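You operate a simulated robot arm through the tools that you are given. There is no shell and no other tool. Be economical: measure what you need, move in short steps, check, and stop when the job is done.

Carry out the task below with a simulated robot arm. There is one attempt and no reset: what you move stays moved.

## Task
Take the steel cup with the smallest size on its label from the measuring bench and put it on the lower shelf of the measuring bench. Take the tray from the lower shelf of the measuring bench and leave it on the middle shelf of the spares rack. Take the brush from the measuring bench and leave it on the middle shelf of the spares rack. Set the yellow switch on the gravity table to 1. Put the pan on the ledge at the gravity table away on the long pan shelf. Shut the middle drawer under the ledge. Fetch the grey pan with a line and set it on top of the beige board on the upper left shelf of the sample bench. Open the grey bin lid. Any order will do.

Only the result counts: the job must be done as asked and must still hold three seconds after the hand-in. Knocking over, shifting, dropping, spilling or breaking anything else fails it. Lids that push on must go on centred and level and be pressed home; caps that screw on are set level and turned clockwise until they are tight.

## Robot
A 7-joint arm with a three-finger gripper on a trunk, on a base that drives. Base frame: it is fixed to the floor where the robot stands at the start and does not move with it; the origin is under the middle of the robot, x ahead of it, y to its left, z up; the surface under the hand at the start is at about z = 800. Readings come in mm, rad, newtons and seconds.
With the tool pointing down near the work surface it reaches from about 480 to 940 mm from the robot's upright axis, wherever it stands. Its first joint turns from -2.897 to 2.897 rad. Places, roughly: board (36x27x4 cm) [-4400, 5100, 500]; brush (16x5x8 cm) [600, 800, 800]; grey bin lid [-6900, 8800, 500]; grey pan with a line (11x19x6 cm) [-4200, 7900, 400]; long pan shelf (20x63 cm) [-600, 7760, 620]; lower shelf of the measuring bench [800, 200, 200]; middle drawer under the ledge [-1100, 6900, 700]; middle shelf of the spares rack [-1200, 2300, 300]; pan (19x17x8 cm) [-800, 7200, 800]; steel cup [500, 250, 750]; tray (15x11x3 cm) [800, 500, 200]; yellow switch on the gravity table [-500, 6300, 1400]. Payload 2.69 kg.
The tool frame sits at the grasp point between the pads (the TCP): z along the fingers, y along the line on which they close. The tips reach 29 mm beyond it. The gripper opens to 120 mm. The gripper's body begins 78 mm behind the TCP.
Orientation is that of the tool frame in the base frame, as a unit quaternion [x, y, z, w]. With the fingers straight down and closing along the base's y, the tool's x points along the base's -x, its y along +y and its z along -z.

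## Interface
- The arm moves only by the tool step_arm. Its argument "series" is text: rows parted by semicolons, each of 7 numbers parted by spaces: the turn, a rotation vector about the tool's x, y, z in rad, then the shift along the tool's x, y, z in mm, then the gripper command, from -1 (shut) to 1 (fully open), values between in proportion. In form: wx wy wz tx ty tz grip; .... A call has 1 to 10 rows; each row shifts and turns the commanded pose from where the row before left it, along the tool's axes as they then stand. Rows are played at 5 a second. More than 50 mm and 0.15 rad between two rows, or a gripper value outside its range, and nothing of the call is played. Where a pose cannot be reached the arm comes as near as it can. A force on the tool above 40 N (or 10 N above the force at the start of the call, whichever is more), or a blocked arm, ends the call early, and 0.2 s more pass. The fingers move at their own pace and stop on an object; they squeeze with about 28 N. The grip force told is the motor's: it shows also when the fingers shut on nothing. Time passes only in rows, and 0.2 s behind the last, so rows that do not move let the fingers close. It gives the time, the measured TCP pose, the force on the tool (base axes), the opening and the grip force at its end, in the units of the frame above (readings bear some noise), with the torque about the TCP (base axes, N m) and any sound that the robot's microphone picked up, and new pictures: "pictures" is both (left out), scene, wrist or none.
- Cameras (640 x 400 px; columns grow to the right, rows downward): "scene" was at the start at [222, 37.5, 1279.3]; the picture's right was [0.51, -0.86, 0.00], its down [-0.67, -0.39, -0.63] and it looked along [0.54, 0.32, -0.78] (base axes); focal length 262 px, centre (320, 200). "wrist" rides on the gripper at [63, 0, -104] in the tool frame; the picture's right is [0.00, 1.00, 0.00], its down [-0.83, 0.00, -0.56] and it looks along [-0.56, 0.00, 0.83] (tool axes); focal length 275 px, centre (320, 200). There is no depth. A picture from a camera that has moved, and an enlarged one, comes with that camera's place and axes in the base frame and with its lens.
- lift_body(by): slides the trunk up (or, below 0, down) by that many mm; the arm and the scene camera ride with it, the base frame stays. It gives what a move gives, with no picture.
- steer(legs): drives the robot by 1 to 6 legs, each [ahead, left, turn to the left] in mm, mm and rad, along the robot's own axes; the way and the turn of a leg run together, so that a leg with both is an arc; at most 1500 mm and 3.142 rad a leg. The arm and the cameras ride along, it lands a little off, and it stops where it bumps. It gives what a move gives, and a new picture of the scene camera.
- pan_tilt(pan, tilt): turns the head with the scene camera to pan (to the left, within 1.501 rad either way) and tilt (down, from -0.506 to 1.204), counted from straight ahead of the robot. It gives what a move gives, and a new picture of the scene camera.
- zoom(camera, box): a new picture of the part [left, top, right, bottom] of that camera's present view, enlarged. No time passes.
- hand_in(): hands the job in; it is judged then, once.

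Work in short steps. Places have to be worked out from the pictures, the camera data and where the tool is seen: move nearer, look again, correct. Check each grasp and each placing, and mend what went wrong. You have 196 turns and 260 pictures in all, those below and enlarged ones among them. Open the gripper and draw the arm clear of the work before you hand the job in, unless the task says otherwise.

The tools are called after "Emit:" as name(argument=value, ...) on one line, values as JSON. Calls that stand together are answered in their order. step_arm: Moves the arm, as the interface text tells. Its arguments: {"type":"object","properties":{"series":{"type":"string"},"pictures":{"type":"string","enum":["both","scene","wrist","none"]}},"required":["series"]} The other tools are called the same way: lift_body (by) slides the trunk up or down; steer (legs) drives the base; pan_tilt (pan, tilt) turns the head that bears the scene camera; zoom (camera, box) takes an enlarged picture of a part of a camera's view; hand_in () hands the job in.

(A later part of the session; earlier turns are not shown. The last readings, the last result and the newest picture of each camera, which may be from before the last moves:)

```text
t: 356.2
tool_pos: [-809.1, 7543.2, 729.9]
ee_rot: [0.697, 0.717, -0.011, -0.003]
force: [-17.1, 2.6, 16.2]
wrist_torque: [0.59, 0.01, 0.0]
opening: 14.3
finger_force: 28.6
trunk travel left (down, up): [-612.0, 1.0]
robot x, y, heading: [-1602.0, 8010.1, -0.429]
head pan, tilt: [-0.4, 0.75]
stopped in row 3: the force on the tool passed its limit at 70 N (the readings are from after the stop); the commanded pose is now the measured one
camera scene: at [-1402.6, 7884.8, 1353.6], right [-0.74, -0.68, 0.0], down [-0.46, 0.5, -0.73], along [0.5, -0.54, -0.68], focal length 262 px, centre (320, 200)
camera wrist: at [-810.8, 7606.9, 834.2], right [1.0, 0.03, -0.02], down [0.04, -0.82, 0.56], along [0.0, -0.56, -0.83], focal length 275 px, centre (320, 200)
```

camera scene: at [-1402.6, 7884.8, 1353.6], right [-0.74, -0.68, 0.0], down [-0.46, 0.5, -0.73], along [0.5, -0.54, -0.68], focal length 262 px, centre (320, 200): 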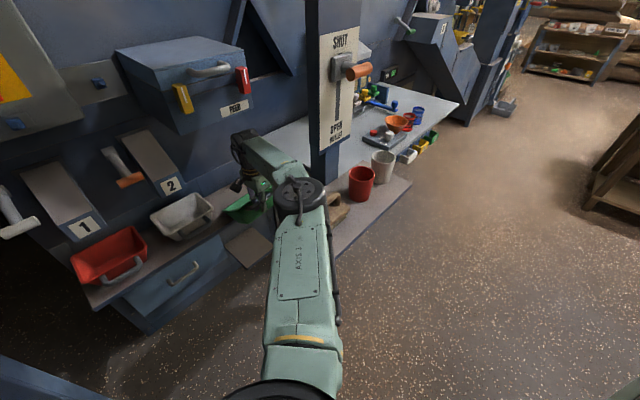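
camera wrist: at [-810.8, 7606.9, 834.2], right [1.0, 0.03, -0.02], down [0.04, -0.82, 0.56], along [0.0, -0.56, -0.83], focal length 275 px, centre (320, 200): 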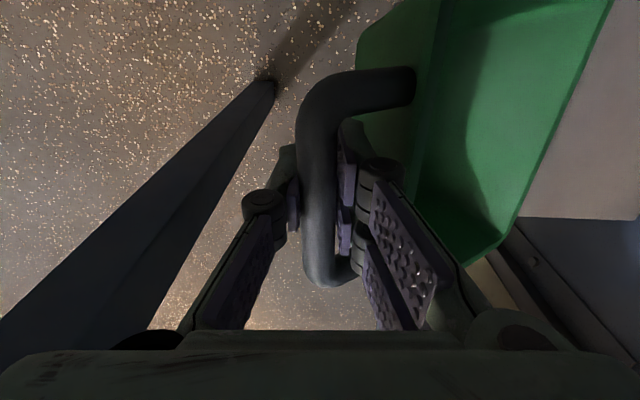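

The pan's bottom touched the shelf earlier than estimated (TCP z≈735). Raise 18 mm and look at the pan's attitude.

Emit:
step_arm(series="0 0 0 0 0 -9 -1;0 0 0 0 0 -9 -1;0 0 0 0 0 0 -1", pictures="wrist")

Emit:
pan_tilt(pan=0.05, tilt=0.7)

Emit:
zoom(camera="scene", box=[200, 100, 440, 280])

```text
t: 357.0
tool_pos: [-806.8, 7544.9, 742.0]
ee_rot: [0.695, 0.719, -0.01, -0.003]
force: [0.7, -0.4, -2.6]
wrist_torque: [0.05, 0.15, 0.0]
opening: 14.0
finger_force: 28.4
trunk travel left (down, up): [-612.0, 1.0]
robot x, y, heading: [-1600.1, 8008.3, -0.428]
head pan, tilt: [-0.4, 0.75]
camera wrist: at [-808.8, 7608.9, 847.1], right [1.0, 0.04, -0.02], down [0.04, -0.83, 0.56], along [0.01, -0.56, -0.83], focal length 275 px, centre (320, 200)
```

wrist: 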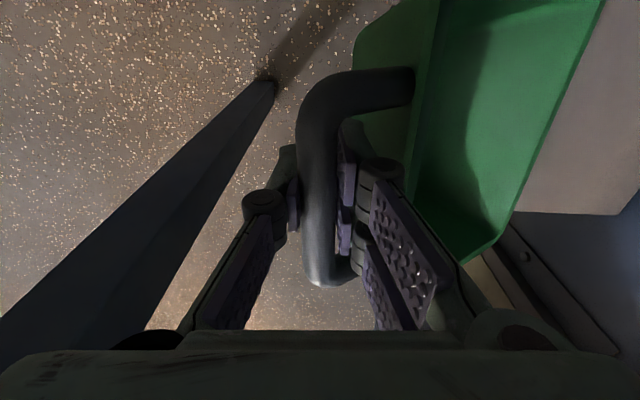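

```text
t: 357.9
tool_pos: [-808.2, 7544.4, 743.2]
ee_rot: [0.695, 0.719, -0.009, -0.004]
force: [0.0, -0.6, -2.5]
wrist_torque: [0.05, 0.13, -0.02]
opening: 14.1
finger_force: 27.8
trunk travel left (down, up): [-612.0, 1.0]
robot x, y, heading: [-1597.2, 8012.4, -0.425]
head pan, tilt: [0.051, 0.7]
camera scene: at [-1377.0, 7913.1, 1357.0], right [-0.37, -0.93, 0.0], down [-0.6, 0.24, -0.76], along [0.71, -0.28, -0.64], focal length 262 px, centre (320, 200)
```

scene: 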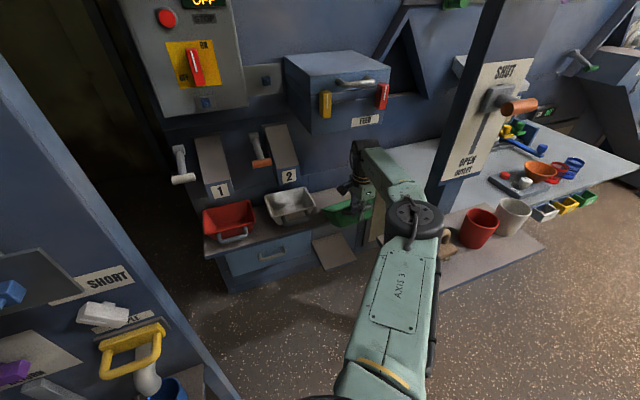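

```text
2.22 times, centred on (320, 190) of scene
camera zoom: at [-1377.0, 7913.1, 1357.0], right [-0.37, -0.93, 0.0], down [-0.6, 0.24, -0.76], along [0.71, -0.28, -0.64], focal length 583 px, centre (320, 222)
```

zoom: 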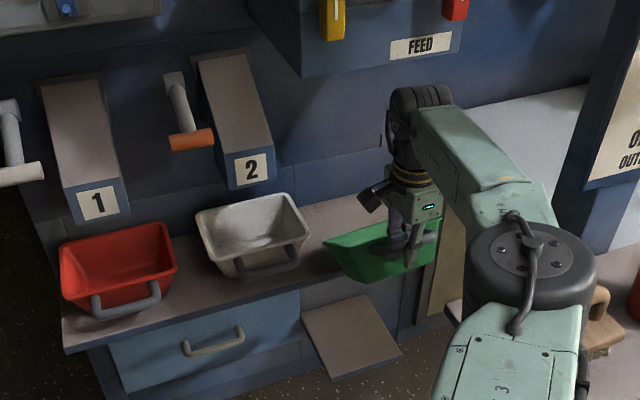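

Shelf top is likely ≈675–685. Raise 12 mm more, drive +x 85 mm, and look.

Emit:
step_arm(series="0 0 0 0 0 -12 -1;0 0 0 0 0 0 -1", pictures="none")

Emit:
steer(legs=[[77, 35, 0]])

Emit:
step_arm(series="0 0 0 0 0 0 -1", pictures="wrist")

Emit:
zoom(camera="scene", box=[200, 100, 440, 280])

```text
t: 358.5
tool_pos: [-807.5, 7545.2, 755.4]
ee_rot: [0.696, 0.718, -0.01, -0.004]
force: [0.9, 0.0, -1.8]
wrist_torque: [0.01, 0.12, 0.01]
opening: 13.9
finger_force: 28.0
trunk travel left (down, up): [-612.0, 1.0]
robot x, y, heading: [-1596.3, 8012.1, -0.427]
head pan, tilt: [0.051, 0.7]
```

```text
t: 359.6
tool_pos: [-721.2, 7545.8, 745.3]
ee_rot: [0.695, 0.719, -0.011, -0.01]
force: [-1.4, 0.3, -1.6]
wrist_torque: [0.01, 0.1, -0.01]
opening: 14.0
finger_force: 28.1
trunk travel left (down, up): [-612.0, 1.0]
robot x, y, heading: [-1515.6, 8010.5, -0.42]
head pan, tilt: [0.051, 0.7]
camera scene: at [-1287.4, 7910.3, 1355.4], right [-0.37, -0.93, 0.0], down [-0.6, 0.24, -0.76], along [0.71, -0.28, -0.65], focal length 262 px, centre (320, 200)
```

scene: 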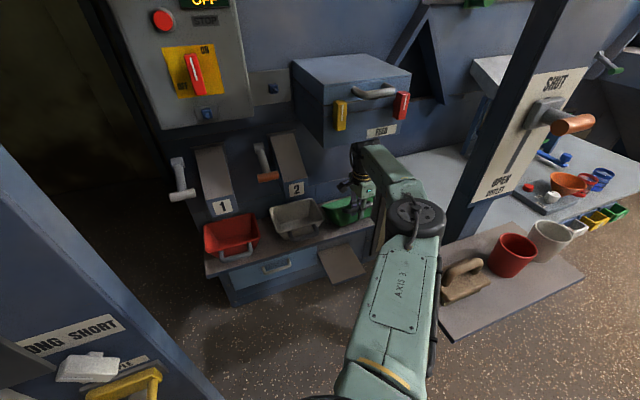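

```text
t: 360.0
tool_pos: [-724.5, 7546.4, 746.6]
ee_rot: [0.695, 0.719, -0.012, -0.01]
force: [-1.0, -0.6, -0.1]
wrist_torque: [0.05, 0.11, 0.03]
opening: 13.9
finger_force: 27.4
trunk travel left (down, up): [-612.0, 1.0]
robot x, y, heading: [-1514.0, 8007.3, -0.425]
head pan, tilt: [0.051, 0.7]
camera wrist: at [-724.7, 7610.8, 850.9], right [1.0, 0.04, -0.03], down [0.05, -0.83, 0.56], along [0.0, -0.56, -0.83], focal length 275 px, centre (320, 200)
```

wrist: 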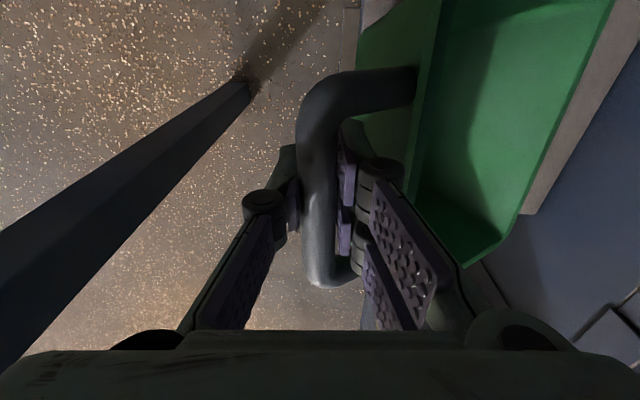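

```text
2.22 times, centred on (320, 190) of scene
camera zoom: at [-1291.2, 7912.6, 1356.5], right [-0.37, -0.93, 0.0], down [-0.6, 0.24, -0.76], along [0.71, -0.28, -0.65], focal length 583 px, centre (320, 222)
```

zoom: 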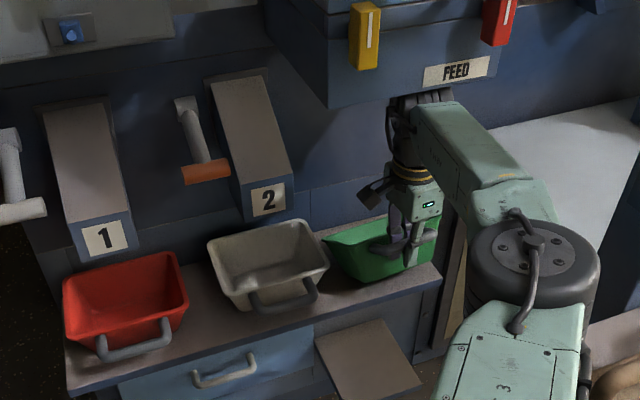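

The wrist is right under the FEED box but fine. Shift −8 mm in y away from the grey pan and lower gently.

Emit:
step_arm(series="0 0 0 -4 0 5 -1;0 0 0 -4 0 5 -1;0 0 0 0 0 5 -1;0 0 0 0 0 0 -1", pictures="none")

Emit:
step_arm(series="0 0 0 0 0 4 -1;0 0 0 0 0 4 -1;0 0 0 0 0 0 -1", pictures="wrist")

```text
t: 361.0
tool_pos: [-724.2, 7539.5, 738.3]
ee_rot: [0.695, 0.719, -0.009, -0.004]
force: [-2.0, -0.1, 3.1]
wrist_torque: [0.17, -0.17, -0.02]
opening: 13.9
finger_force: 28.6
trunk travel left (down, up): [-612.0, 1.0]
robot x, y, heading: [-1515.1, 8010.5, -0.422]
head pan, tilt: [0.051, 0.7]
```

```text
t: 361.8
tool_pos: [-724.1, 7539.9, 731.5]
ee_rot: [0.695, 0.719, -0.01, -0.006]
force: [-1.3, 0.2, 1.1]
wrist_torque: [0.22, -0.11, 0.06]
opening: 13.8
finger_force: 27.8
trunk travel left (down, up): [-612.0, 1.0]
robot x, y, heading: [-1516.2, 8012.1, -0.427]
head pan, tilt: [0.051, 0.7]
camera wrist: at [-725.2, 7603.6, 834.7], right [1.0, 0.04, -0.02], down [0.04, -0.83, 0.56], along [0.0, -0.56, -0.83], focal length 275 px, centre (320, 200)
```

wrist: 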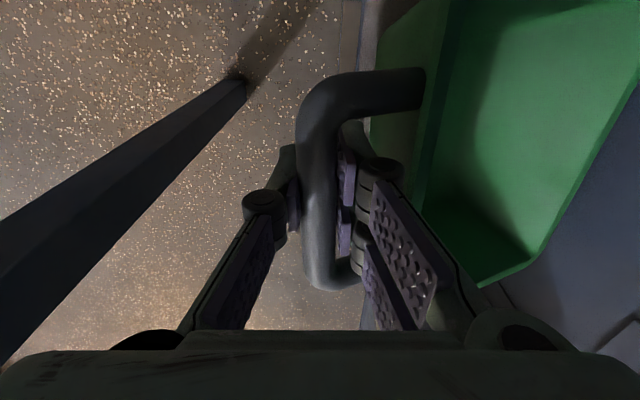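

Far bottom edge is in contact and the pan is levelling. Lower further in small steps.

Emit:
step_arm(series="0 0 0 0 0 4 -1;0 0 0 0 0 4 -1;0 0 0 0 0 4 -1;0 0 0 0 0 0 -1", pictures="wrist")

```text
t: 362.8
tool_pos: [-722.9, 7540.3, 716.3]
ee_rot: [0.695, 0.718, -0.01, -0.007]
force: [-1.0, -0.8, -0.1]
wrist_torque: [0.19, -0.03, 0.02]
opening: 14.0
finger_force: 27.9
trunk travel left (down, up): [-612.0, 1.0]
robot x, y, heading: [-1517.4, 8009.8, -0.427]
head pan, tilt: [0.051, 0.7]
camera wrist: at [-725.5, 7603.8, 821.3], right [1.0, 0.04, -0.02], down [0.04, -0.83, 0.56], along [0.0, -0.56, -0.83], focal length 275 px, centre (320, 200)
```

wrist: 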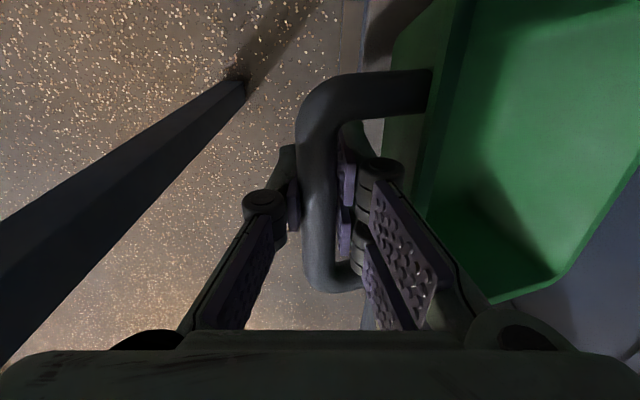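

Emit:
step_arm(series="0 0 0 0 0 5 -1;0 0 0 0 0 5 -1;0 0 0 0 0 5 -1;0 0 0 0 0 0 -1", pictures="wrist")

Emit:
zoom(camera="scene", box=[260, 150, 420, 270])

```text
t: 363.8
tool_pos: [-723.9, 7538.1, 703.1]
ee_rot: [0.695, 0.719, -0.01, -0.006]
force: [-0.9, -0.8, 0.6]
wrist_torque: [0.15, -0.07, 0.07]
opening: 14.1
finger_force: 28.6
trunk travel left (down, up): [-612.0, 1.0]
robot x, y, heading: [-1512.3, 8010.4, -0.425]
head pan, tilt: [0.051, 0.7]
camera wrist: at [-725.6, 7602.6, 806.5], right [1.0, 0.04, -0.02], down [0.04, -0.83, 0.56], along [0.0, -0.56, -0.83], focal length 275 px, centre (320, 200)
```

wrist: 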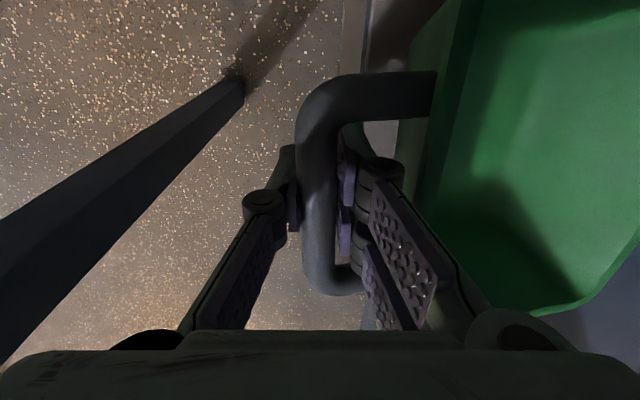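

```text
3.33 times, centred on (340, 210) of scene
camera zoom: at [-1292.8, 7913.8, 1357.1], right [-0.37, -0.93, 0.0], down [-0.6, 0.24, -0.77], along [0.71, -0.28, -0.64], focal length 875 px, centre (253, 167)
```

zoom: 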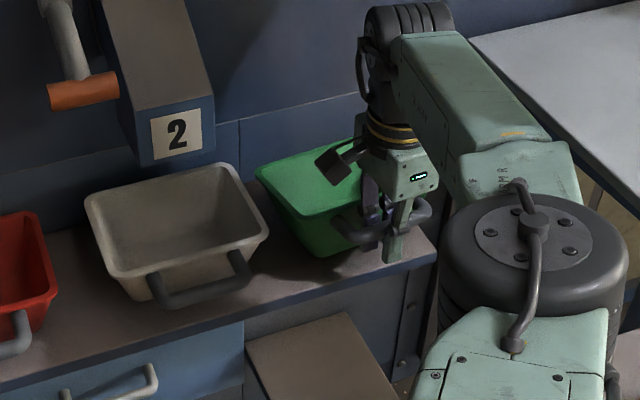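

The pan had drooped and is levelling as I lower. Continue.

Emit:
step_arm(series="0 0 0 0 0 5 -1;0 0 0 0 0 5 -1;0 0 0 0 0 5 -1;0 0 0 0 0 0 -1", pictures="none")

Emit:
zoom(camera="scene", box=[260, 150, 420, 270])

```text
t: 364.8
tool_pos: [-724.6, 7537.7, 686.8]
ee_rot: [0.695, 0.719, -0.01, -0.005]
force: [-0.7, 0.3, 0.0]
wrist_torque: [0.12, -0.06, -0.01]
opening: 13.7
finger_force: 28.3
trunk travel left (down, up): [-612.0, 1.0]
robot x, y, heading: [-1515.2, 8010.4, -0.428]
head pan, tilt: [0.051, 0.7]
```

```text
3.33 times, centred on (340, 210) of scene
camera zoom: at [-1292.8, 7913.8, 1357.1], right [-0.37, -0.93, 0.0], down [-0.6, 0.24, -0.76], along [0.71, -0.28, -0.64], focal length 875 px, centre (253, 167)
```

zoom: 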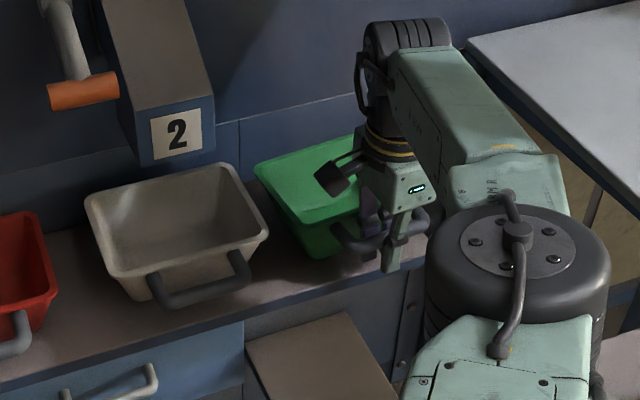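

Almost flat compared with the grey pan. Lower in 3 mm steps until firm.

Emit:
step_arm(series="0 0 0 0 0 3 -1;0 0 0 0 0 3 -1;0 0 0 0 0 0 -1", pictures="none")

Emit:
step_arm(series="0 0 0 0 0 3 -1;0 0 0 0 0 3 -1;0 0 0 0 0 0 -1", pictures="wrist")

```text
t: 365.6
tool_pos: [-724.9, 7538.3, 681.5]
ee_rot: [0.696, 0.718, -0.01, -0.006]
force: [-0.4, 0.9, -0.1]
wrist_torque: [0.09, -0.06, -0.01]
opening: 13.9
finger_force: 27.9
trunk travel left (down, up): [-612.0, 1.0]
robot x, y, heading: [-1516.3, 8009.4, -0.425]
head pan, tilt: [0.051, 0.7]
```

```text
t: 366.4
tool_pos: [-724.0, 7539.8, 675.2]
ee_rot: [0.695, 0.718, -0.01, -0.006]
force: [-0.6, -0.2, 0.0]
wrist_torque: [0.1, -0.08, -0.01]
opening: 13.9
finger_force: 28.4
trunk travel left (down, up): [-612.0, 1.0]
robot x, y, heading: [-1516.3, 8010.4, -0.423]
head pan, tilt: [0.051, 0.7]
camera wrist: at [-725.6, 7602.5, 779.2], right [1.0, 0.04, -0.02], down [0.04, -0.83, 0.56], along [0.0, -0.56, -0.83], focal length 275 px, centre (320, 200)
```

wrist: 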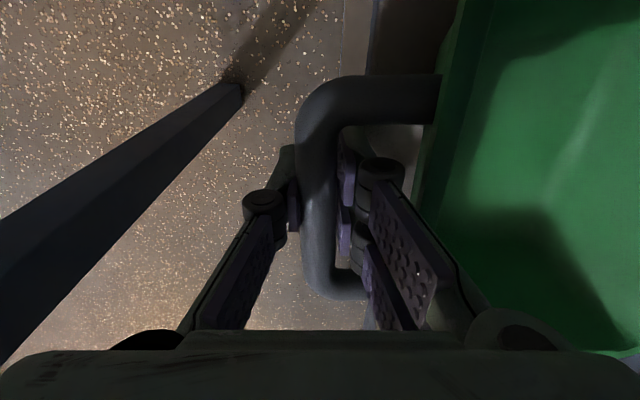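

Emit:
step_arm(series="0 0 0 0 0 3 -1;0 0 0 0 0 0 -1", pictures="none")

Emit:
step_arm(series="0 0 0 0 0 3 -1;0 0 0 0 0 0 -1", pictures="none")

Emit:
zoom(camera="scene", box=[280, 170, 400, 260])

```text
t: 367.0
tool_pos: [-724.3, 7538.5, 671.8]
ee_rot: [0.695, 0.719, -0.01, -0.006]
force: [-0.3, 0.6, 0.6]
wrist_torque: [0.17, -0.09, 0.03]
opening: 13.8
finger_force: 28.4
trunk travel left (down, up): [-612.0, 1.0]
robot x, y, heading: [-1513.2, 8011.1, -0.426]
head pan, tilt: [0.051, 0.7]
```

```text
t: 367.6
tool_pos: [-725.3, 7539.2, 669.4]
ee_rot: [0.696, 0.718, -0.01, -0.006]
force: [-1.2, -0.4, 2.7]
wrist_torque: [0.28, -0.1, -0.02]
opening: 13.8
finger_force: 28.0
trunk travel left (down, up): [-612.0, 1.0]
robot x, y, heading: [-1513.8, 8010.0, -0.433]
head pan, tilt: [0.051, 0.7]
```

```text
4.44 times, centred on (340, 215) of scene
camera zoom: at [-1293.1, 7913.9, 1357.2], right [-0.37, -0.93, 0.0], down [-0.6, 0.24, -0.77], along [0.71, -0.28, -0.64], focal length 1167 px, centre (231, 133)
```

zoom: 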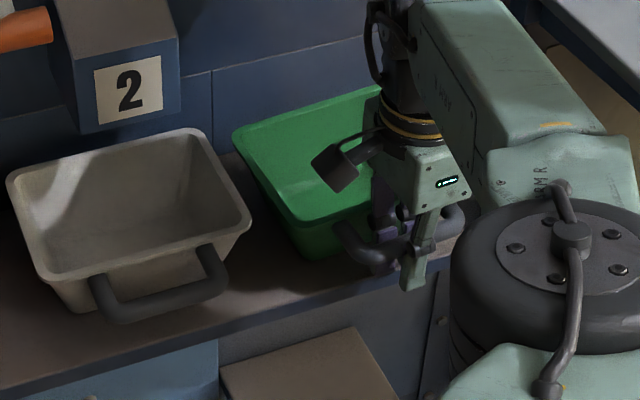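

It's sitting flat (force rising at 669, as predicted). One last mm, then open to 30 mm and lift straight up.

Emit:
step_arm(series="0 0 0 0 0 1.5 -1;0 0 0 0 0 0 -0.5;0 0 0 0 0 0 -0.5;0 0 0 0 0 0 -0.5;0 0 0 0 0 -10 -0.5;0 0 0 0 0 -15 -0.5;0 0 0 0 0 -20 -0.5;0 0 0 0 0 0 -0.5")

```text
t: 369.4
tool_pos: [-724.7, 7540.7, 711.9]
ee_rot: [0.695, 0.718, -0.011, -0.006]
force: [-0.1, 0.6, 0.1]
wrist_torque: [-0.05, 0.03, 0.02]
opening: 30.1
finger_force: 0.0
trunk travel left (down, up): [-612.0, 1.0]
robot x, y, heading: [-1514.8, 8013.7, -0.423]
head pan, tilt: [0.051, 0.7]
camera scene: at [-1292.7, 7913.8, 1357.1], right [-0.37, -0.93, 0.0], down [-0.6, 0.24, -0.76], along [0.71, -0.28, -0.64], focal length 262 px, centre (320, 200)
camera wrist: at [-725.5, 7603.6, 816.4], right [1.0, 0.04, -0.02], down [0.04, -0.83, 0.56], along [0.0, -0.56, -0.83], focal length 275 px, centre (320, 200)
```

scene: 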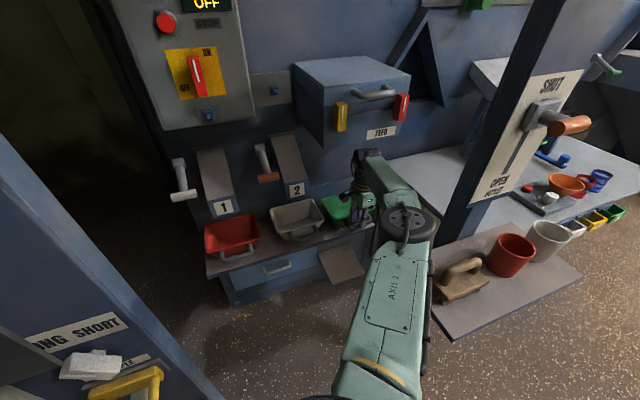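
wrist: 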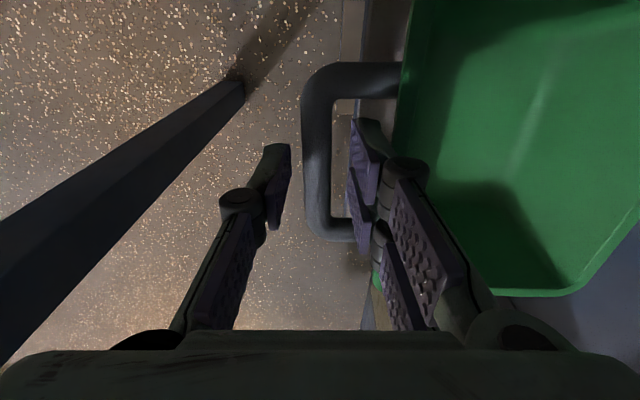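

The green pan stands on the shelf. I have ~58 pictures left, so I'll be sparing. Lift, back off 90 mm.

Emit:
step_arm(series="0 0 0 0 0 -10 -0.5;0 0 0 0 0 -8 -0.5;0 0 0 0 0 0 -0.5", pictures="none")

Emit:
steer(legs=[[-87, -39, 0]])

Emit:
step_arm(series="0 0 0 0 0 -40 -0.5;0 0 0 0 0 -40 -0.5;0 0 0 0 0 -40 -0.5;0 0 0 0 0 -40 -0.5;0 0 0 0 0 -40 -0.5;0 0 0 0 0 -40 -0.5;0 0 0 0 0 -40 -0.5;0 0 0 0 0 -40 -0.5;0 0 0 0 0 -40 -0.5;0 0 0 0 0 0 -0.5", pictures="none")

```text
t: 370.2
tool_pos: [-724.2, 7539.2, 730.7]
ee_rot: [0.696, 0.718, -0.01, -0.006]
force: [-0.6, -0.2, -0.4]
wrist_torque: [0.0, -0.02, 0.02]
opening: 30.2
finger_force: 0.1
trunk travel left (down, up): [-612.0, 1.0]
robot x, y, heading: [-1514.3, 8009.2, -0.423]
head pan, tilt: [0.051, 0.7]
```

```text
t: 371.3
tool_pos: [-817.5, 7539.6, 731.7]
ee_rot: [0.694, 0.719, -0.011, -0.006]
force: [-0.3, 0.0, 1.2]
wrist_torque: [-0.01, -0.03, 0.02]
opening: 30.1
finger_force: 0.2
trunk travel left (down, up): [-612.0, 1.0]
robot x, y, heading: [-1611.3, 8012.7, -0.424]
head pan, tilt: [0.051, 0.7]
camera scene: at [-1387.9, 7914.0, 1357.3], right [-0.36, -0.93, 0.0], down [-0.6, 0.23, -0.77], along [0.71, -0.28, -0.64], focal length 262 px, centre (320, 200)
```

scene: 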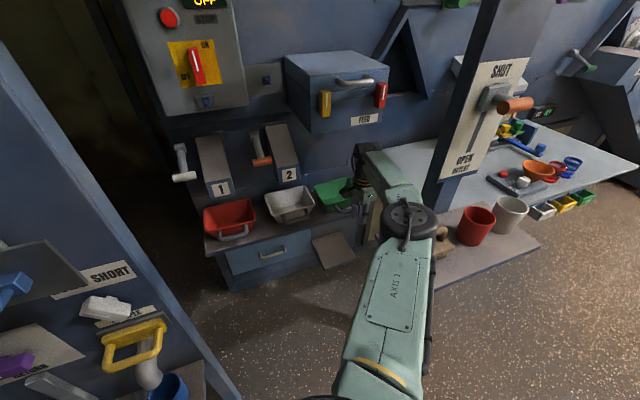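

```text
t: 372.9
tool_pos: [-836.6, 7552.9, 895.1]
ee_rot: [0.694, 0.715, -0.017, -0.087]
force: [1.1, 2.3, 4.2]
wrist_torque: [-0.23, 0.02, 0.01]
opening: 30.0
finger_force: 0.0
out of reach, approached as far as the arm can: row 7, 8
trunk travel left (down, up): [-612.0, 1.0]
robot x, y, heading: [-1614.1, 8013.5, -0.424]
head pan, tilt: [0.051, 0.7]
stopped in row 8: the arm was blocked; the commanded pose is now the measured one
```

The wrist met the FEED box's underside. Lower a bit, restore vertical, and back off 90 mm more before raising.

Emit:
step_arm(series="0 0 0 0 0 20 -0.5;-0.074 -0.048 0 0 0 15 -0.5;-0.074 -0.048 0 0 0 10 -0.5;0 0 0 0 -20 0 -0.5;0 0 0 0 -20 0 -0.5;0 0 0 0 -20 0 -0.5;0 0 0 0 -20 0 -0.5;0 0 0 0 0 0 -0.5", pictures="none")

Emit:
step_arm(series="0 0 0 0 0 -40 -0.5;0 0 0 0 0 -40 -0.5;0 0 0 0 0 -40 -0.5;0 0 0 0 0 -40 -0.5;0 0 0 0 0 -40 -0.5;0 0 0 0 0 -40 -0.5;0 0 0 0 0 0 -0.5", pictures="none")

```text
t: 374.7
tool_pos: [-922.2, 7556.9, 848.4]
ee_rot: [0.696, 0.718, 0.004, 0.0]
force: [-0.6, 0.1, 0.2]
wrist_torque: [-0.01, -0.02, 0.01]
opening: 30.0
finger_force: 0.0
trunk travel left (down, up): [-612.0, 1.0]
robot x, y, heading: [-1611.8, 8011.6, -0.422]
head pan, tilt: [0.051, 0.7]
```

```text
t: 376.3
tool_pos: [-923.1, 7553.7, 1087.5]
ee_rot: [0.696, 0.718, 0.003, -0.002]
force: [-0.1, -0.1, -0.1]
wrist_torque: [0.0, 0.0, -0.03]
opening: 29.9
finger_force: 0.0
trunk travel left (down, up): [-612.0, 1.0]
robot x, y, heading: [-1611.0, 8010.3, -0.422]
head pan, tilt: [0.051, 0.7]
```

Retract the arm, then drive out, turn to +y and strafe west in front of the big machine.

Emit:
step_arm(series="0 0 0 17 -36 0 -0.5;0 0 0 17 -36 0 -0.5;0 0 0 17 -36 0 -0.5;0 0 0 17 -36 0 -0.5;0 0 0 17 -36 0 -0.5;0 0 0 0 0 0 -0.5", pictures="none")

Emit:
steer(legs=[[26, -426, 0], [195, -899, 0], [0, 0, 1.99], [0, 1400, 0], [0, 800, 0]])

```text
t: 377.7
tool_pos: [-1105.1, 7635.4, 1088.2]
ee_rot: [0.696, 0.718, 0.003, -0.001]
force: [-0.7, -0.1, -0.1]
wrist_torque: [0.01, 0.04, -0.02]
opening: 29.7
finger_force: 0.0
trunk travel left (down, up): [-612.0, 1.0]
robot x, y, heading: [-1613.9, 8016.9, -0.421]
head pan, tilt: [0.051, 0.7]
```

```text
t: 410.2
tool_pos: [-3992.6, 7442.8, 1088.9]
ee_rot: [-0.193, 0.981, 0.0, -0.002]
force: [-1.1, 0.3, 0.2]
wrist_torque: [-0.01, -0.02, 0.02]
opening: 29.9
finger_force: 0.2
trunk travel left (down, up): [-612.0, 1.0]
robot x, y, heading: [-4168.0, 6837.0, 1.505]
head pan, tilt: [0.051, 0.7]
camera scene: at [-4155.6, 7076.2, 1357.1], right [1.0, -0.02, 0.0], down [-0.01, -0.64, -0.76], along [0.01, 0.76, -0.64], focal length 262 px, centre (320, 200)
```

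scene: 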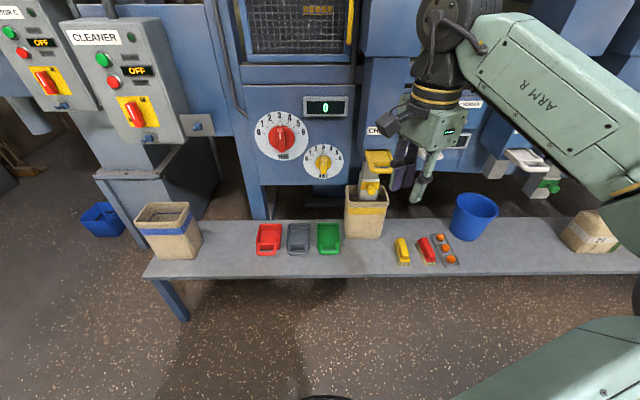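

The grey pan is in the middle of three on the bench at ≈(−4248, 7903, 430). Zoom to see its shape.

Emit:
zoom(camera="scene", box=[240, 205, 360, 270])

```text
5.33 times, centred on (300, 238) of scene
camera zoom: at [-4155.6, 7076.2, 1357.1], right [1.0, -0.02, 0.0], down [-0.01, -0.64, -0.76], along [0.01, 0.76, -0.64], focal length 1400 px, centre (427, 0)
```

zoom: 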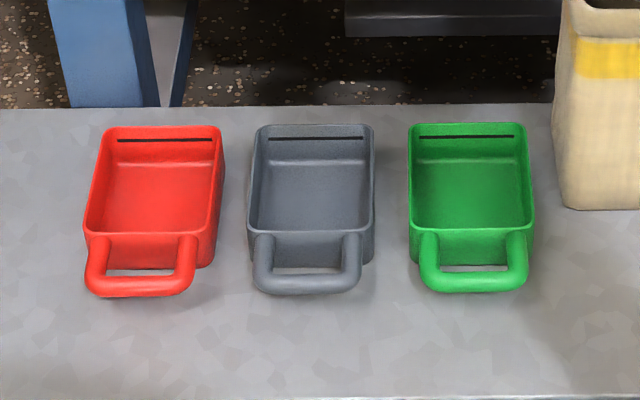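

I'd like to see the target shelf before choosing the grasp: turn around once to view the sample bench.

Emit:
steer(legs=[[0, 0, 3.08], [650, 0, 0]])

```text
t: 421.2
tool_pos: [-4447.5, 5597.2, 1088.8]
ee_rot: [0.986, 0.169, 0.002, 0.001]
force: [0.2, -0.1, 0.7]
wrist_torque: [-0.01, -0.01, -0.02]
opening: 29.9
finger_force: 0.0
trunk travel left (down, up): [-612.0, 1.0]
robot x, y, heading: [-4244.5, 6194.5, -1.682]
head pan, tilt: [0.051, 0.7]
camera scene: at [-4267.1, 5953.7, 1357.0], right [-1.0, 0.07, 0.0], down [0.04, 0.64, -0.76], along [-0.05, -0.76, -0.64], focal length 262 px, centre (320, 200)
```

scene: 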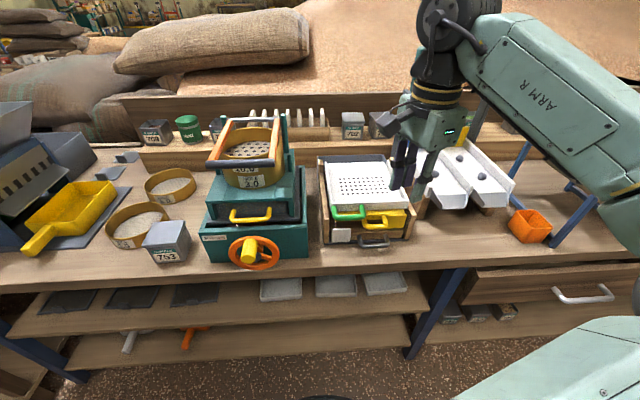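

Emit:
zoom(camera="scene", box=[30, 250, 430, 380])

```text
1.60 times, centred on (230, 315) of scene
camera zoom: at [-4267.1, 5953.7, 1357.0], right [-1.0, 0.07, 0.0], down [0.04, 0.64, -0.76], along [-0.05, -0.76, -0.64], focal length 420 px, centre (464, 16)
```

zoom: 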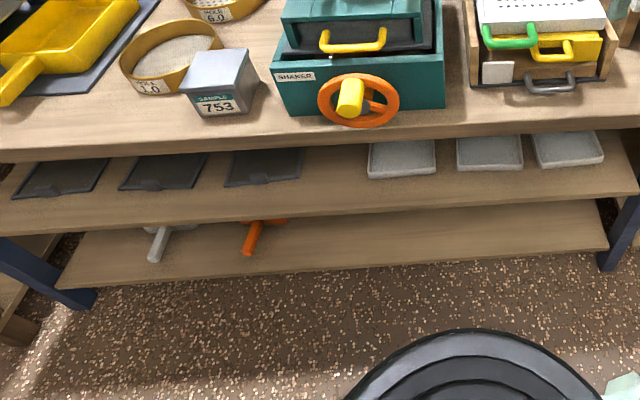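

The shelf under the bench top holds trays in front; the board must be farther in. Back off and lower the camera to look in.

Emit:
steer(legs=[[-400, 0, 0]])

Emit:
lift_body(by=-400)

Emit:
lift_body(by=-130)

Emit:
pan_tilt(pan=0.0, tilt=0.25)

```text
t: 423.8
tool_pos: [-4399.4, 5996.2, 1089.3]
ee_rot: [0.985, 0.171, 0.003, 0.002]
force: [-0.3, 0.6, 0.0]
wrist_torque: [0.01, 0.02, -0.01]
opening: 30.0
finger_force: 0.0
trunk travel left (down, up): [-612.0, 1.0]
robot x, y, heading: [-4197.7, 6594.2, -1.681]
head pan, tilt: [0.051, 0.7]
camera scene: at [-4220.4, 6353.6, 1357.2], right [-1.0, 0.06, 0.0], down [0.04, 0.64, -0.77], along [-0.05, -0.76, -0.64], focal length 262 px, centre (320, 200)
```

scene: 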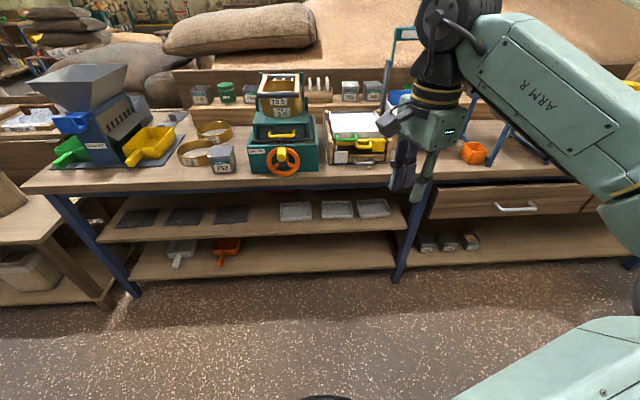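

```text
t: 427.6
tool_pos: [-4400.9, 5994.0, 689.3]
ee_rot: [0.985, 0.172, 0.003, 0.001]
force: [0.5, -0.2, 0.0]
wrist_torque: [-0.03, -0.04, -0.01]
opening: 30.1
finger_force: 0.1
trunk travel left (down, up): [-212.0, 401.0]
robot x, y, heading: [-4201.1, 6592.0, -1.681]
head pan, tilt: [0.051, 0.7]
```

```text
t: 429.2
tool_pos: [-4399.2, 5995.3, 558.3]
ee_rot: [0.985, 0.172, 0.003, 0.002]
force: [-0.4, 0.0, -0.4]
wrist_torque: [0.02, -0.02, 0.01]
opening: 30.0
finger_force: 0.0
trunk travel left (down, up): [-82.0, 531.0]
robot x, y, heading: [-4199.8, 6594.5, -1.683]
head pan, tilt: [0.051, 0.7]
```

```text
t: 430.1
tool_pos: [-4400.7, 5995.5, 558.8]
ee_rot: [0.985, 0.173, 0.003, 0.002]
force: [-0.9, 0.2, 0.1]
wrist_torque: [0.0, 0.0, 0.01]
opening: 29.9
finger_force: 0.0
trunk travel left (down, up): [-82.0, 531.0]
robot x, y, heading: [-4197.6, 6589.6, -1.686]
head pan, tilt: [0.0, 0.25]
camera scene: at [-4225.7, 6345.1, 867.9], right [-0.99, 0.11, 0.0], down [0.03, 0.25, -0.97], along [-0.11, -0.96, -0.25], focal length 262 px, centre (320, 200)
```

scene: 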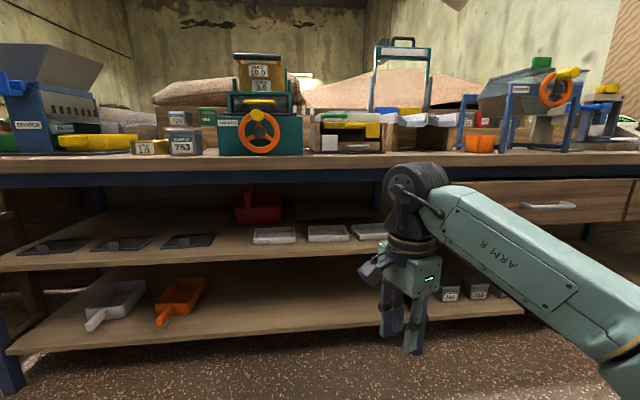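

Emit:
zoom(camera="scene", box=[0, 170, 400, 300])

```text
1.60 times, centred on (200, 235) of scene
camera zoom: at [-4225.7, 6345.1, 867.9], right [-0.99, 0.11, 0.0], down [0.03, 0.25, -0.97], along [-0.11, -0.96, -0.25], focal length 420 px, centre (512, 144)
```

zoom: 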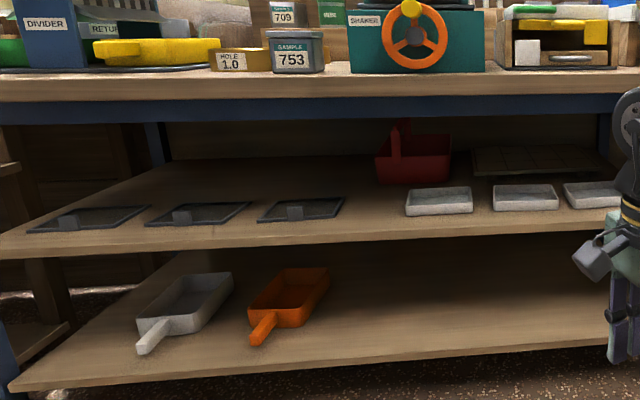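

The beige board lies behind the white trays (≈x −4435, y 5060–5330), under the bench top, so the pan must be inserted nearly horizontally, held by its handle bar. Turn back to the pan bench.

Emit:
steer(legs=[[0, 0, -3.027], [0, 180, 0], [230, 0, 0]])

Emit:
step_arm(series="0 0 0.115 0 0 0 -0.4;0 0 0.115 0 0 0 -0.4;0 0 0.115 0 0 0 -0.4;0 0 0.115 0 30 0 -0.4;0 0 0 0 40 0 -0.4;0 0 0 0 40 0 -0.4;0 0 0 0 40 0 -0.4;0 0 0 0 0 0 -0.4", pictures="none")

```text
t: 440.6
tool_pos: [-4295.5, 7434.5, 557.7]
ee_rot: [-0.257, 0.966, 0.002, -0.003]
force: [0.0, 0.0, 0.2]
wrist_torque: [0.0, 0.04, 0.0]
opening: 29.6
finger_force: 0.0
trunk travel left (down, up): [-82.0, 531.0]
robot x, y, heading: [-4392.0, 6810.2, 1.633]
head pan, tilt: [0.0, 0.25]
camera scene: at [-4405.8, 7056.7, 867.9], right [1.0, 0.06, 0.0], down [0.02, -0.25, -0.97], along [-0.06, 0.97, -0.25], focal length 262 px, centre (320, 200)
```

scene: 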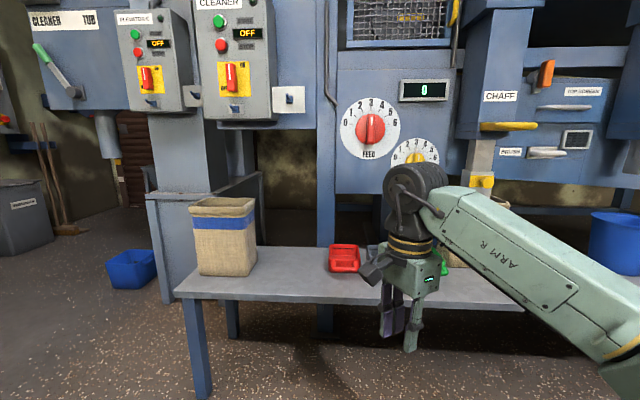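

```text
t: 442.4
tool_pos: [-4309.2, 7584.8, 559.1]
ee_rot: [-0.03, 1.0, 0.001, -0.003]
force: [0.6, -0.4, 0.1]
wrist_torque: [0.0, 0.02, 0.0]
opening: 36.3
finger_force: 0.1
trunk travel left (down, up): [-82.0, 531.0]
robot x, y, heading: [-4390.2, 6802.3, 1.633]
head pan, tilt: [0.0, 0.25]
```

Lower the trunk and pitch the tool forward to about 20° below horizontal, with the roll already at 90°.

Emit:
lift_body(by=-80)

Emit:
step_arm(series="0 0 0.06 0 0 0 -0.4;-0.136 0 0 0 0 0 -0.4;-0.136 0 0 0 0 0 -0.4;-0.136 0 0 0 0 0 -0.4;-0.136 0 0 0 0 0 -0.4;-0.136 0 0 0 0 0 -0.4;-0.136 0 0 0 0 0 -0.4;-0.136 0 0 0 0 0 -0.4;-0.136 0 0 0 0 0 -0.4;-0.132 0 0 0 0 0 -0.4", pictures="wrist")

```text
t: 443.7
tool_pos: [-4310.1, 7582.3, 563.8]
ee_rot: [-0.031, 0.999, 0.005, -0.001]
force: [-1.1, 0.6, 0.5]
wrist_torque: [0.03, -0.03, -0.02]
opening: 35.8
finger_force: 0.1
trunk travel left (down, up): [-78.0, 535.0]
robot x, y, heading: [-4389.6, 6810.6, 1.629]
head pan, tilt: [0.0, 0.25]
stopped: the arm was blocked; the commanded pose is now the measured one
```

```text
t: 445.9
tool_pos: [-4310.6, 7582.8, 562.5]
ee_rot: [-0.001, 0.816, 0.577, -0.003]
force: [-0.1, -0.4, -0.3]
wrist_torque: [-0.02, 0.01, 0.01]
opening: 36.0
finger_force: 0.0
trunk travel left (down, up): [-78.0, 535.0]
robot x, y, heading: [-4389.0, 6808.5, 1.632]
head pan, tilt: [0.0, 0.25]
camera wrist: at [-4374.6, 7483.6, 598.0], right [0.0, 0.33, 0.94], down [0.83, -0.52, 0.18], along [0.55, 0.79, -0.28], focal length 275 px, centre (320, 200)
```

wrist: 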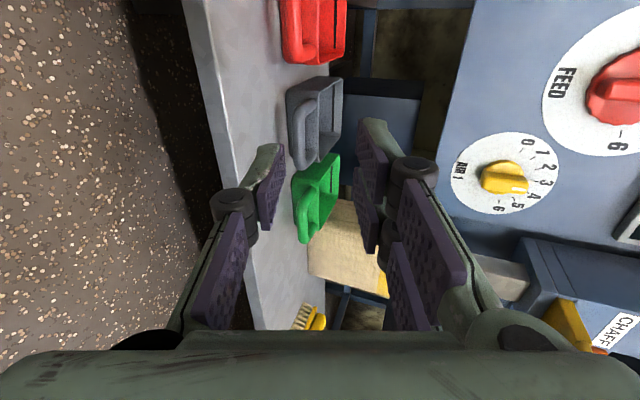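

Pitch is right. The bar is at ≈(−4246, 7808, z≈459). Approach to 80 mm before it with a narrower opening.

Emit:
step_arm(series="0 0 0 -13 -4.4 33.4 -0.55;0 0 0 -13 -4.4 33.4 -0.55;0 0 0 -13 -4.4 33.4 -0.55;0 0 0 -13 -4.4 33.4 -0.55;0 0 0 -13 -4.4 33.4 -0.55;0 0 0 0 0 0 -0.55", pictures="wrist")

```text
t: 447.5
tool_pos: [-4244.1, 7731.4, 506.6]
ee_rot: [-0.006, 0.812, 0.583, 0.011]
force: [-0.3, -0.4, 0.2]
wrist_torque: [0.04, -0.01, 0.02]
opening: 27.2
finger_force: 0.1
trunk travel left (down, up): [-78.0, 535.0]
robot x, y, heading: [-4390.1, 6808.0, 1.636]
head pan, tilt: [0.0, 0.25]
stopped in row 6: the arm was blocked; the commanded pose is now the measured one
camera wrist: at [-4309.3, 7631.9, 538.0], right [-0.02, 0.32, 0.95], down [0.83, -0.53, 0.2], along [0.56, 0.79, -0.25], focal length 275 px, centre (320, 200)
```

wrist: 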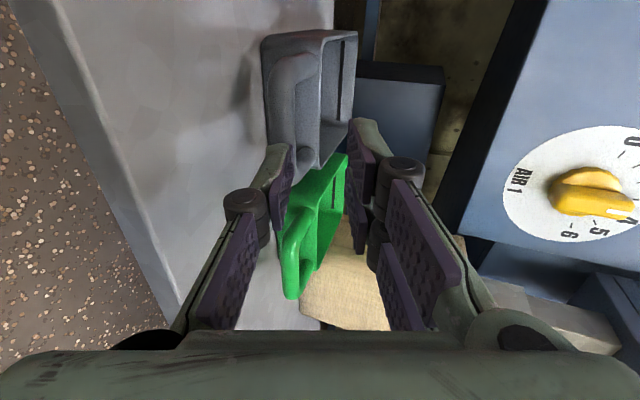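

The arm is blocked low down (elbow near its own base). Raise the trunk 100 and lower with the arm instead.

Emit:
lift_body(by=100)

Emit:
step_arm(series="0 0 0 0 -28 10 -0.55;0 0 0 0 -28 10 -0.55;0 0 0 0 -28 10 -0.55;0 0 0 0 -20 7 -0.55;0 0 0 0 0 0 -0.55", pictures="wrist")

```text
t: 448.9
tool_pos: [-4245.3, 7732.3, 583.3]
ee_rot: [-0.002, 0.817, 0.577, 0.003]
force: [-0.2, 0.1, -0.5]
wrist_torque: [0.01, 0.01, -0.03]
opening: 27.1
finger_force: 0.0
trunk travel left (down, up): [-178.0, 435.0]
robot x, y, heading: [-4388.8, 6807.3, 1.627]
head pan, tilt: [0.0, 0.25]
```

```text
t: 450.1
tool_pos: [-4244.5, 7734.1, 472.2]
ee_rot: [-0.003, 0.817, 0.576, 0.003]
force: [0.1, -0.5, 0.4]
wrist_torque: [0.03, 0.02, 0.0]
opening: 27.0
finger_force: 0.1
trunk travel left (down, up): [-178.0, 435.0]
robot x, y, heading: [-4388.8, 6808.7, 1.635]
head pan, tilt: [0.0, 0.25]
camera wrist: at [-4309.0, 7635.9, 506.6], right [-0.01, 0.34, 0.94], down [0.83, -0.52, 0.2], along [0.56, 0.78, -0.27], focal length 275 px, centre (320, 200)
```

wrist: 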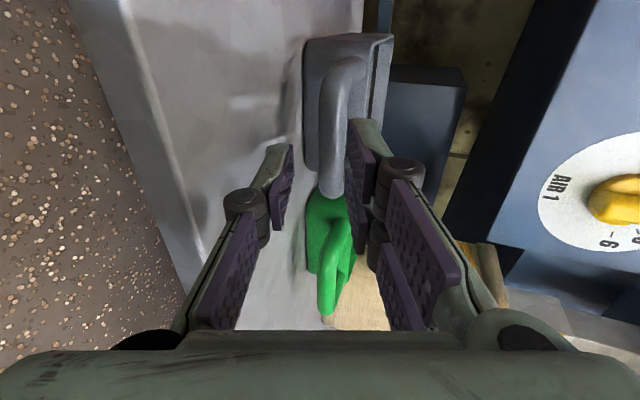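

Bar ≈(−4250, 7795, 459), slightly above the tool axis. Advance 45 mm with a +5 mm correction and check.

Emit:
step_arm(series="0 0 0 3 3 20 -0.55;0 0 0 2 2 20 -0.55;0 0 0 0 0 0 -0.55", pictures="wrist")

```text
t: 450.9
tool_pos: [-4249.8, 7772.2, 462.8]
ee_rot: [-0.002, 0.817, 0.576, 0.004]
force: [0.5, 0.5, 0.0]
wrist_torque: [0.0, -0.03, 0.01]
opening: 26.9
finger_force: 0.4
trunk travel left (down, up): [-178.0, 435.0]
robot x, y, heading: [-4388.9, 6807.1, 1.627]
head pan, tilt: [0.0, 0.25]
camera wrist: at [-4313.7, 7674.3, 496.7], right [-0.01, 0.34, 0.94], down [0.83, -0.52, 0.2], along [0.56, 0.78, -0.27], focal length 275 px, centre (320, 200)
```

wrist: 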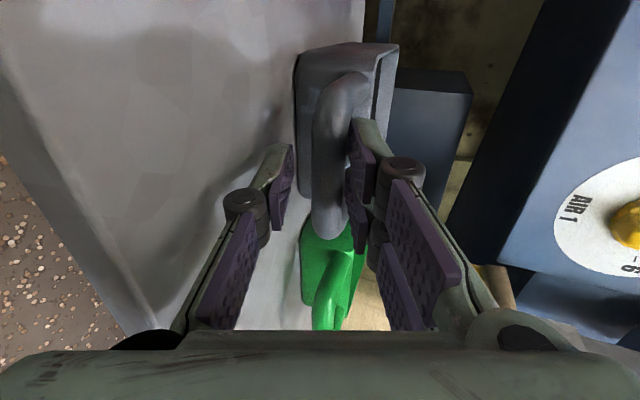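

The bar is about 27 mm ahead, slightly high. Advance 30 mm with +3 mm, then close.

Emit:
step_arm(series="0 0 0 0 2 15 -0.55;0 0 0 0 1 15 -0.55;0 0 0 0 0 0 -1;0 0 0 0 0 0 -1;0 0 0 0 0 0 -1", pictures="wrist")

```text
t: 452.1
tool_pos: [-4248.2, 7801.6, 455.9]
ee_rot: [-0.003, 0.817, 0.576, 0.004]
force: [-0.6, 0.7, 0.9]
wrist_torque: [0.03, 0.12, 0.0]
opening: 14.8
finger_force: 28.4
trunk travel left (down, up): [-178.0, 435.0]
robot x, y, heading: [-4389.0, 6813.0, 1.635]
head pan, tilt: [0.0, 0.25]
camera wrist: at [-4313.1, 7702.7, 490.9], right [-0.01, 0.34, 0.94], down [0.83, -0.52, 0.2], along [0.56, 0.78, -0.27], focal length 275 px, centre (320, 200)
```

wrist: 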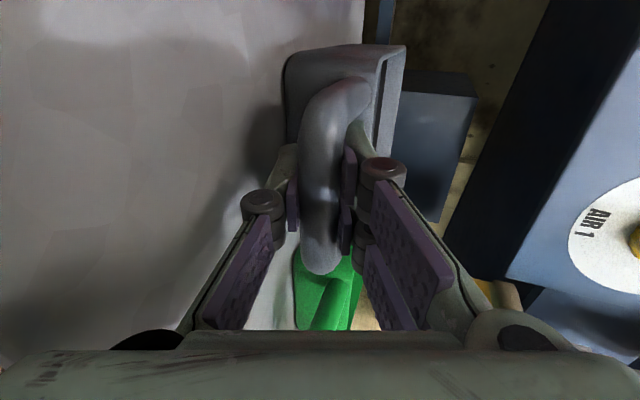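

Gripped (14.8 mm). Lift 110 mm and check droop.

Emit:
step_arm(series="0 0 0 0 9.4 -3.3 -1;0 0 0 0 23.5 -8.3 -1;0 0 0 0 23.5 -8.3 -1;0 0 0 0 23.5 -8.3 -1;0 0 0 0 23.5 -8.3 -1;0 0 0 0 0 0 -1", pictures="wrist")

```text
t: 453.4
tool_pos: [-4250.0, 7801.3, 566.9]
ee_rot: [-0.002, 0.817, 0.576, 0.003]
force: [-0.8, 0.8, -1.2]
wrist_torque: [-0.08, 0.0, 0.02]
opening: 14.7
finger_force: 28.2
trunk travel left (down, up): [-178.0, 435.0]
robot x, y, heading: [-4390.8, 6806.5, 1.631]
head pan, tilt: [0.0, 0.25]
camera wrist: at [-4315.4, 7704.1, 600.8], right [-0.01, 0.34, 0.94], down [0.83, -0.52, 0.2], along [0.56, 0.78, -0.27], focal length 275 px, centre (320, 200)
```

wrist: 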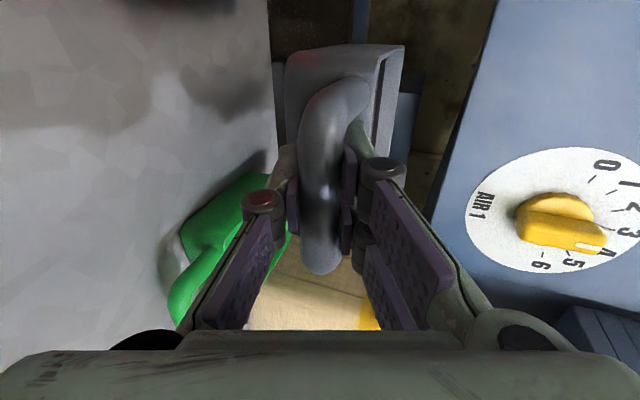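

Pan held level. Retract the arm, back off, turn around and strafe to line up with the board.

Emit:
step_arm(series="0 0 0 0 -14.2 -40 -1;0 0 0 0 -14.2 -40 -1;0 0 0 0 -14.2 -40 -1;0 0 0 0 -14.2 -40 -1;0 0 0 0 -14.2 -40 -1;0 0 0 0 -14.2 -40 -1;0 0 0 0 -14.2 -40 -1;0 0 0 0 0 0 -1", pictures="none")

Emit:
steer(legs=[[-180, 0, 0], [0, 0, 3.081], [0, 150, 0]])

```text
t: 455.2
tool_pos: [-4264.7, 7510.7, 577.1]
ee_rot: [-0.025, 0.816, 0.577, 0.008]
force: [0.4, -0.2, -0.6]
wrist_torque: [-0.05, 0.0, -0.01]
opening: 14.9
finger_force: 28.2
trunk travel left (down, up): [-178.0, 435.0]
robot x, y, heading: [-4390.3, 6807.0, 1.636]
head pan, tilt: [0.0, 0.25]
```

```text
t: 465.6
tool_pos: [-4390.4, 5938.0, 578.3]
ee_rot: [0.816, 0.004, -0.025, 0.577]
force: [0.1, -0.3, -1.5]
wrist_torque: [0.07, -0.05, 0.01]
opening: 14.6
finger_force: 28.2
trunk travel left (down, up): [-178.0, 435.0]
robot x, y, heading: [-4231.6, 6631.8, -1.545]
head pan, tilt: [0.0, 0.25]
camera scene: at [-4219.9, 6384.8, 968.9], right [-1.0, -0.03, 0.01], down [-0.01, 0.24, -0.97], along [0.02, -0.97, -0.24], focal length 262 px, centre (320, 200)
```

scene: 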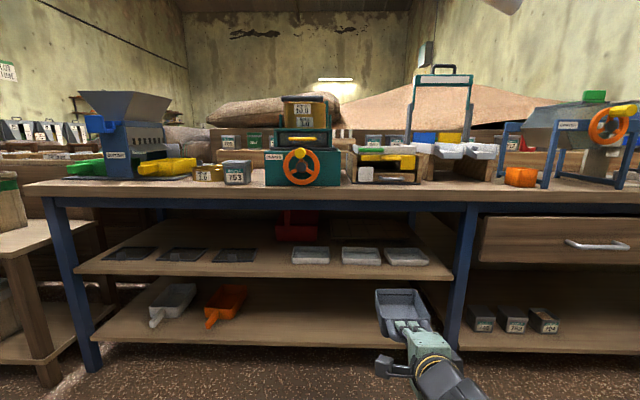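

Emit:
zoom(camera="scene", box=[260, 190, 480, 290])

```text
2.91 times, centred on (370, 240) of scene
camera zoom: at [-4219.9, 6384.8, 968.9], right [-1.0, -0.03, 0.01], down [-0.01, 0.24, -0.97], along [0.02, -0.97, -0.24], focal length 764 px, centre (174, 84)
```

zoom: 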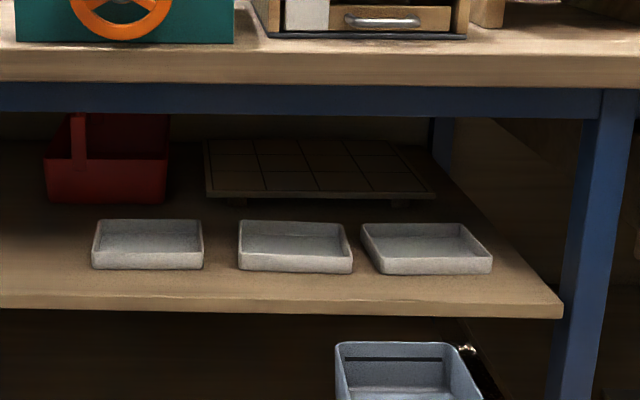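

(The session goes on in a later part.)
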